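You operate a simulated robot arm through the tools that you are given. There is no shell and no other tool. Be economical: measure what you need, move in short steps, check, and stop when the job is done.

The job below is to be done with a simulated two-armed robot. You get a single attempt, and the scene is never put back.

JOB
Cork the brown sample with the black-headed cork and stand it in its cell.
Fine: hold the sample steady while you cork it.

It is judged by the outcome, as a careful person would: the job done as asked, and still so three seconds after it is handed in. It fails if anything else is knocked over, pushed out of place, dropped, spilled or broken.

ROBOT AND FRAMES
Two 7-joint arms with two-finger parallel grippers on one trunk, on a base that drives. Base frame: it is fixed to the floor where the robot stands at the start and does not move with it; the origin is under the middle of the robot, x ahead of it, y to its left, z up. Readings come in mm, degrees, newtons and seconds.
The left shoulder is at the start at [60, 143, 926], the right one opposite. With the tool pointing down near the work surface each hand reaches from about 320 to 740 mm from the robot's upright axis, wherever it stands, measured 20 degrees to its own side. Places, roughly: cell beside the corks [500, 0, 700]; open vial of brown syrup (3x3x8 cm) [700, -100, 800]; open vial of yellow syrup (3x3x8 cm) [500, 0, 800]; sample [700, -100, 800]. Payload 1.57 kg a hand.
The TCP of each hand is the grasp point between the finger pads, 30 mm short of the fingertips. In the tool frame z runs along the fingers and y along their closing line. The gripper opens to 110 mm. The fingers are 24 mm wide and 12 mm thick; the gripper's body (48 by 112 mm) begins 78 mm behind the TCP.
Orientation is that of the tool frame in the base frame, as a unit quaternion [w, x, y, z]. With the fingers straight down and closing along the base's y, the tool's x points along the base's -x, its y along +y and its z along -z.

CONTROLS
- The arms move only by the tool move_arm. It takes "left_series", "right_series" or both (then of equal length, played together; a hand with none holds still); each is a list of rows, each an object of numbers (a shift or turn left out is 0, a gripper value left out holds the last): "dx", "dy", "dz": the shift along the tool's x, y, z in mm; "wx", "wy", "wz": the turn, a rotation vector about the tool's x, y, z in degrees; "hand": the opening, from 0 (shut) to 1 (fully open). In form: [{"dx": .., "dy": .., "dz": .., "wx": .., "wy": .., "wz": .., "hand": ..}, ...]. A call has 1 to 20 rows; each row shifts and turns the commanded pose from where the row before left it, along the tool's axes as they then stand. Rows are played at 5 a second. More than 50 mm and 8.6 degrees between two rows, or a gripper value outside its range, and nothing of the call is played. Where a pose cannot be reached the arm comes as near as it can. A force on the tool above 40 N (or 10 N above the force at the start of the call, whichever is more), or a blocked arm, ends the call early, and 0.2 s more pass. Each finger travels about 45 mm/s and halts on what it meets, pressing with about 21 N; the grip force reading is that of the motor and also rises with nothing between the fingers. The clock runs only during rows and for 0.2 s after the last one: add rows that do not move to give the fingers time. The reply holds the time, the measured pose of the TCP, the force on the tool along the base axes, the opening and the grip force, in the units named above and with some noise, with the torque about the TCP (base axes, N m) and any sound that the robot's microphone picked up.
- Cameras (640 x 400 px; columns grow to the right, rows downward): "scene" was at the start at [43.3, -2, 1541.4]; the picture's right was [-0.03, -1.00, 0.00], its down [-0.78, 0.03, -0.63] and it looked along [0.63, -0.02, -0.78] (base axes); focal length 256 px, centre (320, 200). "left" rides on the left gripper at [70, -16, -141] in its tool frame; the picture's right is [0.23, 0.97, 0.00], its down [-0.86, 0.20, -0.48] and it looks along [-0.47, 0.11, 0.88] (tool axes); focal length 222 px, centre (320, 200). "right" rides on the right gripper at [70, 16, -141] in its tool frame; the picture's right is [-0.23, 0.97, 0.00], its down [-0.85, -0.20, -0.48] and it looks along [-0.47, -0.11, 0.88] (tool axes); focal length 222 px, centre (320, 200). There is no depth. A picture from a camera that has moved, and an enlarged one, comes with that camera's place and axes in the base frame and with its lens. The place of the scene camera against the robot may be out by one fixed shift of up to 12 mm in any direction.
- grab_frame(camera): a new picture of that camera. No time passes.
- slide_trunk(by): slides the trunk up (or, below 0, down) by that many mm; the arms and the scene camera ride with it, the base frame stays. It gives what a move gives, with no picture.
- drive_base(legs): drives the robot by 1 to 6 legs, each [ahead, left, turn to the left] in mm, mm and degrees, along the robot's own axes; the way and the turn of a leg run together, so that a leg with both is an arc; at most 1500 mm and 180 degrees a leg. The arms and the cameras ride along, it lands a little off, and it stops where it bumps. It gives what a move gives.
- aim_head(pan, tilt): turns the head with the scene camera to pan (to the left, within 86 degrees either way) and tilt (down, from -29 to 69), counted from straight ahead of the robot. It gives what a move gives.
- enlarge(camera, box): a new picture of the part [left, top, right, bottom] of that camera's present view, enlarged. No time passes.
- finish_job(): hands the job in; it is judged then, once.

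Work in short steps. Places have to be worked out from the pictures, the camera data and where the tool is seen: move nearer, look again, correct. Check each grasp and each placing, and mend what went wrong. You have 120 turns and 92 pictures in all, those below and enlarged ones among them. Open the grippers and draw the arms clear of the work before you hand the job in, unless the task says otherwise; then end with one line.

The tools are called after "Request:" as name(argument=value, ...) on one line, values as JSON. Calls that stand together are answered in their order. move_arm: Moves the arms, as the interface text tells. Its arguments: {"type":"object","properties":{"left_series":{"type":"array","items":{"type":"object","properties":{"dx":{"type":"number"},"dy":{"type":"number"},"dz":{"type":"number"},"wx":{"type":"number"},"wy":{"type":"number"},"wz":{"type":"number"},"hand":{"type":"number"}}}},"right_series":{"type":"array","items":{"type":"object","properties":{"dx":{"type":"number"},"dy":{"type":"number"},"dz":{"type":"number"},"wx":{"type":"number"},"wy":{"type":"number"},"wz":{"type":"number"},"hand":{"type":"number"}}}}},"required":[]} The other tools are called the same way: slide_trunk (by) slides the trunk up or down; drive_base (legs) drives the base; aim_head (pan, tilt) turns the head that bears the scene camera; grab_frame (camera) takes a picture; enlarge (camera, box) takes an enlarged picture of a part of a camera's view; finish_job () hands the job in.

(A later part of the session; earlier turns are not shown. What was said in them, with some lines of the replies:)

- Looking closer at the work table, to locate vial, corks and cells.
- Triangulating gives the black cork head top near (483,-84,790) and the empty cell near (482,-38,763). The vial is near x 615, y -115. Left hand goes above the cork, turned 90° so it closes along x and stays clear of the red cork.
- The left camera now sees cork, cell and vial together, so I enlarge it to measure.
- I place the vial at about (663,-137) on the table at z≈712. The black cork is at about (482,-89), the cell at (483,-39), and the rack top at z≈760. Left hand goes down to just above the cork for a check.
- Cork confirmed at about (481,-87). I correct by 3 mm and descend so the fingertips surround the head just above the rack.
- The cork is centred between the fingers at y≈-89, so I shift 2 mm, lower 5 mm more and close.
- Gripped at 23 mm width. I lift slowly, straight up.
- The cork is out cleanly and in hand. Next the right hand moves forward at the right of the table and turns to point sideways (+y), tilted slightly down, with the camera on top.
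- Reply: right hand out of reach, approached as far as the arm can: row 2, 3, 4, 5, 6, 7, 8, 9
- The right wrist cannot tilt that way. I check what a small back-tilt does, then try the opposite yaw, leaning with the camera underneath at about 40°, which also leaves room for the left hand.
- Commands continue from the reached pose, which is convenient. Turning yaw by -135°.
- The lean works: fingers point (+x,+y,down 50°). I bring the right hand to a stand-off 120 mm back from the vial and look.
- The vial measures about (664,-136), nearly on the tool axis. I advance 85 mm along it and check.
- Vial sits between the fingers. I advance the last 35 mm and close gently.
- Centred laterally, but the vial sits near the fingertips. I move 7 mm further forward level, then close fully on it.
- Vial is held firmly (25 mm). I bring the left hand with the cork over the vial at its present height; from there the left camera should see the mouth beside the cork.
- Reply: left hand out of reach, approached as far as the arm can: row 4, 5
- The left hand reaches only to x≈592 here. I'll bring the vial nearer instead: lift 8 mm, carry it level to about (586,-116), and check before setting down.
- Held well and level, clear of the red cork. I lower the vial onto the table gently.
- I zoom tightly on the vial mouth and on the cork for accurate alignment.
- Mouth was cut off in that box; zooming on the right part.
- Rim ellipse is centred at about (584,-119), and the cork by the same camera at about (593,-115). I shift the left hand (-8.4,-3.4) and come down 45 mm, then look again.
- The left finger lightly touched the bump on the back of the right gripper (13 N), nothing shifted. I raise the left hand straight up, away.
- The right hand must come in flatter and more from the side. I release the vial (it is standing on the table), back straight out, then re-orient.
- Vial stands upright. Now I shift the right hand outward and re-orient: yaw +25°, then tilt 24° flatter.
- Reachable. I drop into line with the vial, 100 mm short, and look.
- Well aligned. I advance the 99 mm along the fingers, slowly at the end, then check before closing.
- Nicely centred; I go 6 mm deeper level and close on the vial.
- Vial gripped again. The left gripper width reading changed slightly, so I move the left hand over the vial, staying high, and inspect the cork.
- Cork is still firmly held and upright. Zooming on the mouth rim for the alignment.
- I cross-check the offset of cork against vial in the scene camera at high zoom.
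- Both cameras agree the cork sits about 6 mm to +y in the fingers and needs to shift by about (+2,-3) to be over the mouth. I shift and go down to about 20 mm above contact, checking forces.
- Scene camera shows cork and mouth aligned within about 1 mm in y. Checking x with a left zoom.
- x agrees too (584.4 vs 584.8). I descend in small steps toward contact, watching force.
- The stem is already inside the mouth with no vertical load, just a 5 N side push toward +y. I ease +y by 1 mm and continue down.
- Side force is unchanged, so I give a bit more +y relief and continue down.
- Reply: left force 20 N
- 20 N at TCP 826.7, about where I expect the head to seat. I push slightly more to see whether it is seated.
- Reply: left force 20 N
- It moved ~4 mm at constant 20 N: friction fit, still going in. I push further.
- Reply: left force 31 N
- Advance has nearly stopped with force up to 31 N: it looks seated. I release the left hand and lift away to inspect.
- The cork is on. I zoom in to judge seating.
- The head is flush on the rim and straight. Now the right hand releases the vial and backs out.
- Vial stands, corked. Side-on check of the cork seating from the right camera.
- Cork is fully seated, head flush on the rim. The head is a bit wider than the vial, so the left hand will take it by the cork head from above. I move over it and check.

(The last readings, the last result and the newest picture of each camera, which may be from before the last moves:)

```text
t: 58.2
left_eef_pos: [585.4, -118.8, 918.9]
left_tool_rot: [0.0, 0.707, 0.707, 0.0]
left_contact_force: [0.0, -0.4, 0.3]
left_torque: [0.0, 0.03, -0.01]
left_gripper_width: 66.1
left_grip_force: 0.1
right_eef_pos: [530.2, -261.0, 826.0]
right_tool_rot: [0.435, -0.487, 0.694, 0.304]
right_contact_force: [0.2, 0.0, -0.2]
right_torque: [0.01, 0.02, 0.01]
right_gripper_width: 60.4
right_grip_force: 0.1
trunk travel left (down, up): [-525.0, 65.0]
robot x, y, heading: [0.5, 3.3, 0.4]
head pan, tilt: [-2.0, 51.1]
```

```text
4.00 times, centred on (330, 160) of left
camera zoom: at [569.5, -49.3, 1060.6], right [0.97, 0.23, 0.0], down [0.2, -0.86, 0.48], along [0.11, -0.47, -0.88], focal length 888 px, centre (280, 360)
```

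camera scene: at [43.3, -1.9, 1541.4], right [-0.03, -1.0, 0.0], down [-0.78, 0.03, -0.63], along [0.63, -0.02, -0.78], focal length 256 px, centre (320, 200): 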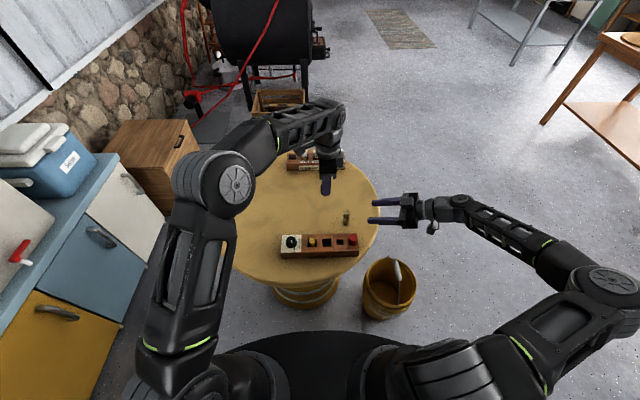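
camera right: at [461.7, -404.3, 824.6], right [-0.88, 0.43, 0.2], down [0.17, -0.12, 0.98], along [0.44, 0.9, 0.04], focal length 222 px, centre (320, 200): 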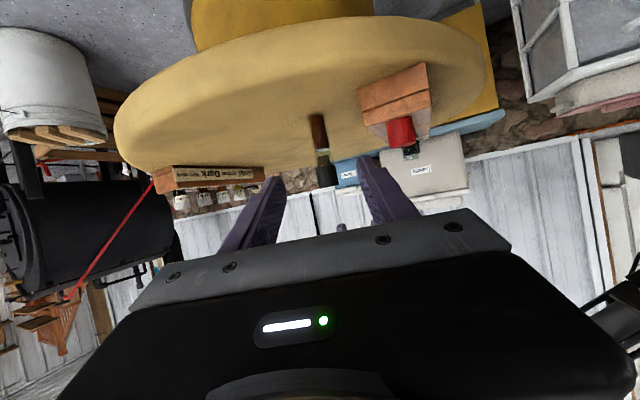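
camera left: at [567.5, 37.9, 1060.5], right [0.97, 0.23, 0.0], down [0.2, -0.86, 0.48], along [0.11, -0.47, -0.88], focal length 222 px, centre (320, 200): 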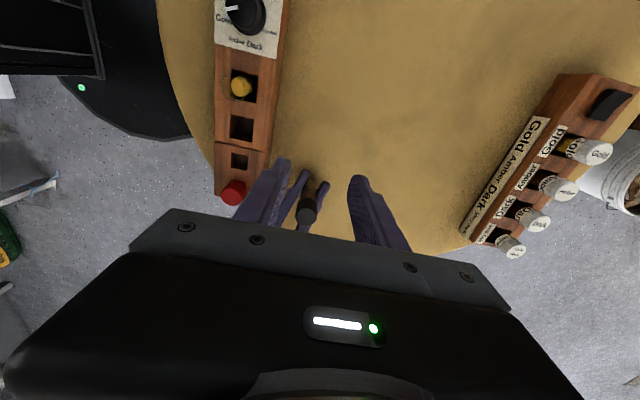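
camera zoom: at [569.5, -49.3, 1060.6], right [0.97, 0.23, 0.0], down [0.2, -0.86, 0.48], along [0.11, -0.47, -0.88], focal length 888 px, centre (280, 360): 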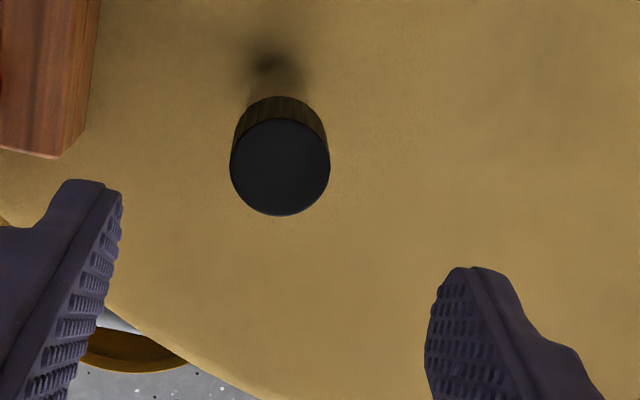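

Head is centred between the fingers. I descend to head height and close.

Request:
move_arm(left_series=[{"dx": 0.5, "dy": -0.5, "dz": 28}, {"dz": 28}, {"dz": 24}, {"dz": 14}, {"dz": 10}, {}, {"hand": 0.4}, {"hand": 0.3}, {"hand": 0.2}, {"hand": 0.1}, {"hand": 0.1}, {}, {}])

Request:
enlarge(camera="scene", box=[320, 180, 384, 230])

```text
t: 61.0
left_eef_pos: [584.8, -118.9, 815.6]
left_tool_rot: [0.001, 0.707, 0.707, 0.0]
left_contact_force: [-0.9, -0.5, 1.4]
left_torque: [-0.03, 0.04, -0.01]
left_gripper_width: 26.4
left_grip_force: 21.1
right_eef_pos: [531.7, -260.1, 824.5]
right_tool_rot: [0.435, -0.486, 0.694, 0.304]
right_contact_force: [-0.1, 0.6, -0.4]
right_torque: [0.03, -0.01, -0.02]
right_gripper_width: 60.5
right_grip_force: 0.0
trunk travel left (down, up): [-525.0, 65.0]
robot x, y, heading: [-2.9, 0.9, -0.0]
head pan, tilt: [-2.0, 51.1]
```

```text
8.00 times, centred on (352, 205) of scene
camera zoom: at [43.3, -2.1, 1541.4], right [-0.03, -1.0, 0.0], down [-0.78, 0.03, -0.63], along [0.63, -0.02, -0.78], focal length 2044 px, centre (64, 160)
```

zoom: 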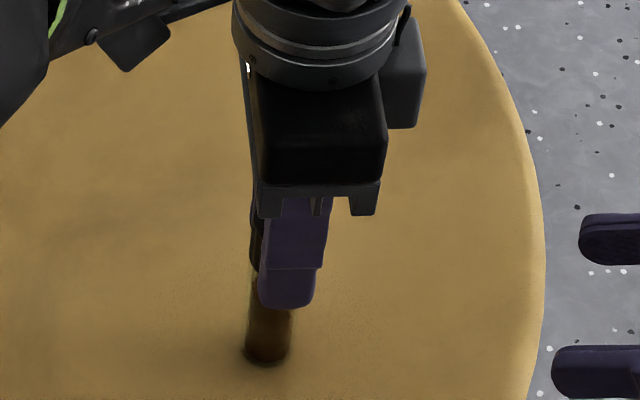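

Grip good (26.4 mm). I lift straight up 110 mm and check that the vial comes along.

Request:
move_arm(left_series=[{"dz": -4}, {"dz": -8}, {"dz": -15}, {"dz": -20}, {"dz": -20}, {"dz": -22}, {"dz": -22}, {}, {}])

Request:
enlarge(camera="scene", box=[310, 160, 390, 230])

```text
t: 63.0
left_eef_pos: [584.3, -118.4, 927.8]
left_tool_rot: [0.0, 0.708, 0.707, -0.001]
left_contact_force: [0.0, -0.3, -1.1]
left_torque: [-0.03, 0.03, -0.03]
left_gripper_width: 26.6
left_grip_force: 21.1
right_eef_pos: [531.0, -261.0, 825.9]
right_tool_rot: [0.435, -0.486, 0.695, 0.303]
right_contact_force: [0.3, 0.2, 0.7]
right_torque: [-0.01, 0.0, 0.01]
right_gripper_width: 60.6
right_grip_force: 0.0
trunk travel left (down, up): [-525.0, 65.0]
robot x, y, heading: [-1.0, 1.7, -0.1]
head pan, tilt: [-2.0, 51.1]
```

```text
5.71 times, centred on (350, 195) of scene
camera zoom: at [43.3, -2.1, 1541.4], right [-0.03, -1.0, 0.0], down [-0.78, 0.03, -0.63], along [0.63, -0.02, -0.78], focal length 1460 px, centre (149, 229)
```

zoom: 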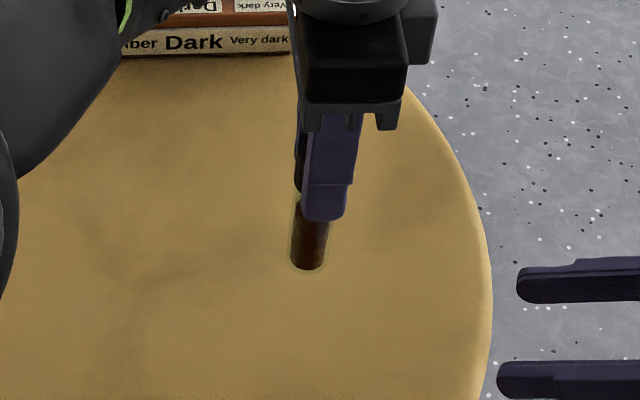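

The corked vial hangs straight. I carry it level to above the empty cell.

Request:
move_arm(left_series=[{"dx": 10, "dy": -13}, {"dx": 10, "dy": -13}, {"dx": 10, "dy": -13}, {"dx": 10, "dy": -13}, {"dx": 10, "dy": -13}, {"dx": 10, "dy": -13}, {"dx": 10, "dy": -13}, {"dx": 11, "dy": -11.5}, {}, {}])

Request:
enlarge(camera="scene", box=[290, 190, 370, 260])

Request:
enlarge(camera="left", box=[260, 60, 400, 200])

```text
t: 65.2
left_eef_pos: [481.3, -36.5, 926.3]
left_tool_rot: [0.0, 0.707, 0.707, 0.0]
left_contact_force: [-1.2, 0.2, -0.3]
left_torque: [0.0, 0.0, 0.01]
left_gripper_width: 26.7
left_grip_force: 20.7
right_eef_pos: [531.3, -261.7, 825.3]
right_tool_rot: [0.434, -0.487, 0.694, 0.303]
right_contact_force: [0.3, 1.0, 0.3]
right_torque: [-0.01, 0.01, 0.04]
right_gripper_width: 60.9
right_grip_force: 0.1
trunk travel left (down, up): [-525.0, 65.0]
robot x, y, heading: [-1.2, -1.7, -0.1]
head pan, tilt: [-2.0, 51.1]
```

```text
5.71 times, centred on (330, 225) of scene
camera zoom: at [43.3, -2.0, 1541.4], right [-0.03, -1.0, 0.0], down [-0.78, 0.03, -0.63], along [0.63, -0.02, -0.78], focal length 1460 px, centre (263, 57)
```

zoom: 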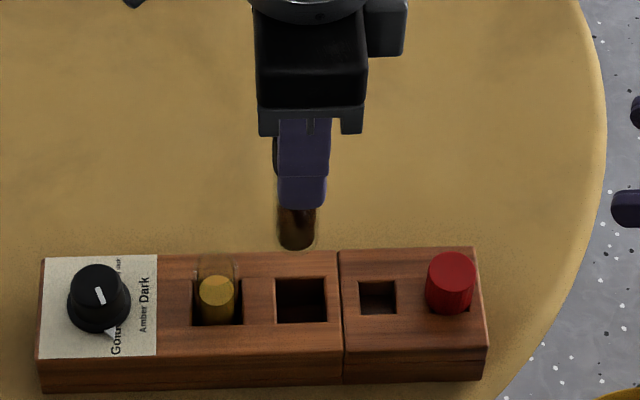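

```text
2.86 times, centred on (330, 130) of left
camera zoom: at [466.6, 32.2, 1067.7], right [0.97, 0.23, 0.0], down [0.2, -0.86, 0.48], along [0.11, -0.47, -0.88], focal length 635 px, centre (291, 400)
```

zoom: 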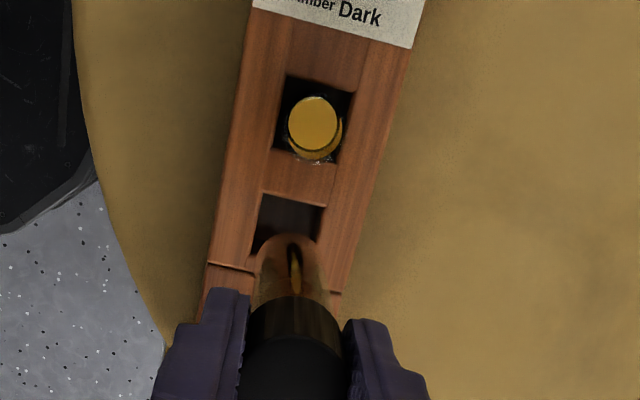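

Relative to the cell, the vial needs about (-1,-3) mm. I apply that and go down to ~12 mm above the rack, then check again.

Request:
move_arm(left_series=[{"dx": -3, "dy": -1}, {"dz": 16}, {"dz": 16}, {"dz": 14}, {}, {}])

Request:
enlarge(camera="scene", box=[306, 220, 346, 250])

Request:
enlarge(camera="left", box=[270, 90, 370, 170])

```text
t: 66.6
left_eef_pos: [480.3, -40.1, 880.5]
left_tool_rot: [0.001, 0.707, 0.707, 0.0]
left_contact_force: [-0.6, -0.1, -1.2]
left_torque: [0.01, 0.02, 0.0]
left_gripper_width: 26.4
left_grip_force: 21.2
right_eef_pos: [532.0, -260.9, 825.4]
right_tool_rot: [0.435, -0.487, 0.695, 0.303]
right_contact_force: [-1.1, 0.0, -0.3]
right_torque: [0.01, -0.01, -0.02]
right_gripper_width: 60.2
right_grip_force: 0.1
trunk travel left (down, up): [-525.0, 65.0]
robot x, y, heading: [-1.2, -2.2, -0.0]
head pan, tilt: [-2.0, 51.1]
```

```text
13.33 times, centred on (326, 235) of scene
camera zoom: at [43.4, -2.1, 1541.4], right [-0.03, -1.0, 0.0], down [-0.78, 0.03, -0.63], along [0.63, -0.02, -0.78], focal length 3408 px, centre (240, -267)
```

zoom: 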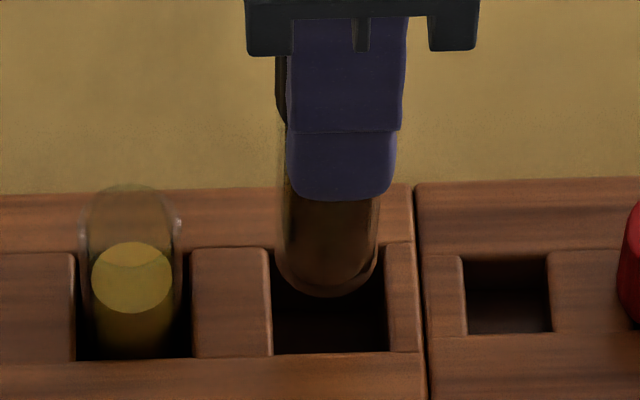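

```text
5.00 times, centred on (320, 130) of left
camera zoom: at [465.8, 29.0, 1021.4], right [0.97, 0.23, 0.0], down [0.2, -0.86, 0.48], along [0.11, -0.47, -0.88], focal length 1111 px, centre (320, 550)
```

zoom: 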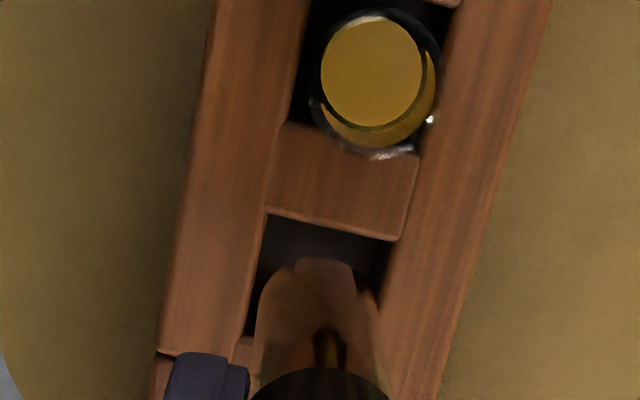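

Both views together put the vial within about 1.5 mm of the cell centre, with about 2.7 mm margin. I lower gently with force watched.

Request:
move_arm(left_series=[{"dz": 5}, {"dz": 5}, {"dz": 5}, {"dz": 5}, {"dz": 5}, {}])

Request:
enlarge(camera="scene", box=[306, 220, 346, 250])

```text
t: 68.0
left_eef_pos: [481.6, -40.2, 856.8]
left_tool_rot: [0.0, 0.707, 0.707, 0.0]
left_contact_force: [-0.5, -0.1, -0.5]
left_torque: [-0.03, -0.01, -0.01]
left_gripper_width: 26.4
left_grip_force: 21.1
right_eef_pos: [531.7, -260.9, 825.7]
right_tool_rot: [0.434, -0.488, 0.694, 0.304]
right_contact_force: [0.4, 0.1, -0.3]
right_torque: [-0.03, -0.01, 0.0]
right_gripper_width: 60.5
right_grip_force: 0.2
trunk travel left (down, up): [-525.0, 65.0]
robot x, y, heading: [-3.0, 0.8, -0.0]
head pan, tilt: [-2.0, 51.1]
```

```text
13.33 times, centred on (326, 235) of scene
camera zoom: at [43.3, -2.0, 1541.4], right [-0.03, -1.0, 0.0], down [-0.78, 0.03, -0.63], along [0.63, -0.02, -0.78], focal length 3408 px, centre (240, -267)
```

zoom: 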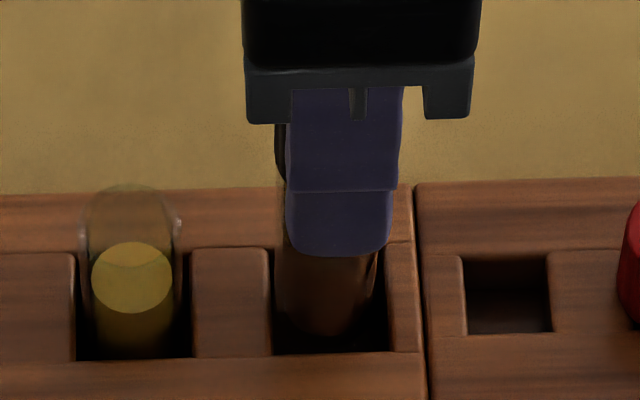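

It has entered the cell, freely, slightly close to the +y wall. I nudge 1 mm -y and continue down.

Request:
move_arm(left_series=[{"dx": -1}, {"dz": 6}, {"dz": 6}, {"dz": 6}, {"dz": 6}, {"dz": 5}, {"dz": 3}, {}])

```text
t: 69.8
left_eef_pos: [480.1, -41.3, 824.1]
left_tool_rot: [0.001, 0.707, 0.707, 0.0]
left_contact_force: [-1.8, 1.9, 14.5]
left_torque: [0.16, 0.1, -0.01]
left_gripper_width: 26.4
left_grip_force: 21.1
right_eef_pos: [530.9, -259.5, 827.0]
right_tool_rot: [0.435, -0.487, 0.694, 0.303]
right_contact_force: [0.0, 0.1, -0.5]
right_torque: [0.01, 0.03, 0.03]
right_gripper_width: 60.3
right_grip_force: 0.1
trunk travel left (down, up): [-525.0, 65.0]
robot x, y, heading: [0.2, -4.3, 0.2]
head pan, tilt: [-2.0, 51.1]
```

14.5 N upward at z 824: the vial stands on the cell floor. I release and lift away straight up.

Request:
move_arm(left_series=[{"dz": -1}, {"hand": 0.35}, {"hand": 0.45}, {"hand": 0.5}, {}, {}, {"dz": -15}, {"dz": -30}, {"dz": -40}, {"dz": -45}, {"dx": 20}, {}])

Request:
enlarge(camera="scene", box=[290, 200, 370, 260])

Request:
enlarge(camera="left", box=[250, 60, 400, 220])

```text
t: 72.4
left_eef_pos: [481.5, -22.3, 955.7]
left_tool_rot: [0.0, 0.707, 0.708, 0.0]
left_contact_force: [-0.4, -0.8, 0.0]
left_torque: [-0.02, -0.02, 0.0]
left_gripper_width: 55.0
left_grip_force: 0.1
right_eef_pos: [531.1, -261.3, 825.2]
right_tool_rot: [0.434, -0.487, 0.694, 0.304]
right_contact_force: [0.7, -0.3, 0.4]
right_torque: [0.01, 0.0, -0.02]
right_gripper_width: 60.5
right_grip_force: 0.1
trunk travel left (down, up): [-525.0, 65.0]
robot x, y, heading: [3.4, 0.9, -0.0]
head pan, tilt: [-2.0, 51.1]
```

```text
6.67 times, centred on (330, 230) of scene
camera zoom: at [43.3, -2.3, 1541.4], right [-0.03, -1.0, 0.0], down [-0.78, 0.03, -0.63], along [0.63, -0.02, -0.78], focal length 1704 px, centre (253, 0)
```

zoom: 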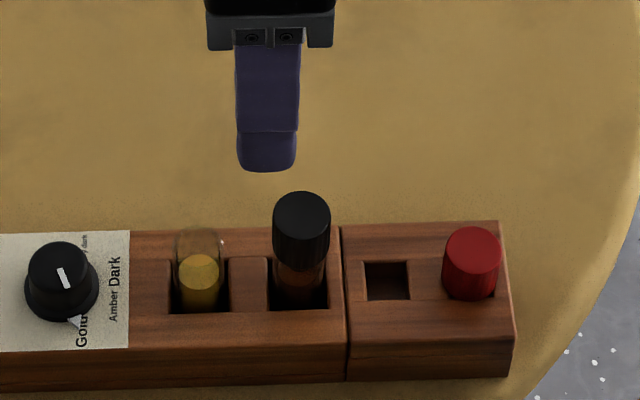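

```text
2.50 times, centred on (325, 140) of left
camera zoom: at [465.6, 47.0, 1096.3], right [0.97, 0.23, 0.0], down [0.2, -0.86, 0.48], along [0.11, -0.47, -0.88], focal length 555 px, centre (308, 350)
```

zoom: 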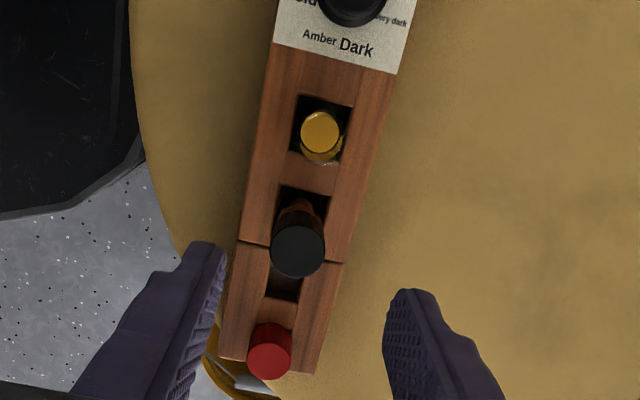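

The corked brown sample stands in the cell beside the corks, and nothing else is disturbed. I draw both arms clear.

Request:
move_arm(left_series=[{"dx": 30, "dz": -35}, {"dx": 30, "dz": -35}, {"dx": 40, "dz": -20}, {}, {}, {}], right_series=[{"dz": -35}, {"dz": -35}, {"dz": -30}, {}, {}, {}])

Request:
enlarge(camera="scene", box=[200, 130, 440, 280])

```text
t: 73.8
left_eef_pos: [480.4, 77.7, 1044.4]
left_tool_rot: [0.0, 0.707, 0.707, 0.001]
left_contact_force: [0.4, 0.6, -0.6]
left_torque: [-0.01, 0.01, -0.04]
left_gripper_width: 54.9
left_grip_force: 0.1
right_eef_pos: [500.4, -346.2, 868.9]
right_tool_rot: [0.434, -0.487, 0.694, 0.304]
right_contact_force: [-0.1, -0.5, 0.1]
right_torque: [0.0, 0.0, 0.03]
right_gripper_width: 60.6
right_grip_force: 0.1
trunk travel left (down, up): [-525.0, 65.0]
robot x, y, heading: [-0.2, 1.6, -0.1]
head pan, tilt: [-2.0, 51.1]
```

```text
2.67 times, centred on (320, 205) of scene
camera zoom: at [43.3, -2.1, 1541.4], right [-0.03, -1.0, 0.0], down [-0.78, 0.03, -0.63], along [0.63, -0.02, -0.78], focal length 682 px, centre (320, 187)
```

zoom: 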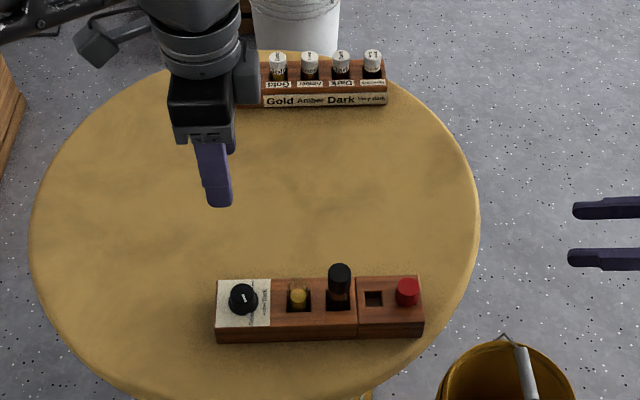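

Everything is in place and the arms are clear, so I hand the job in.

Request:
finish_job()

```text
The job is handed in.
```

The brown sample is corked with the black-headed cork and stands in the cell beside the corks; the right hand held it steady during corking, and nothing else was knocked over or moved.
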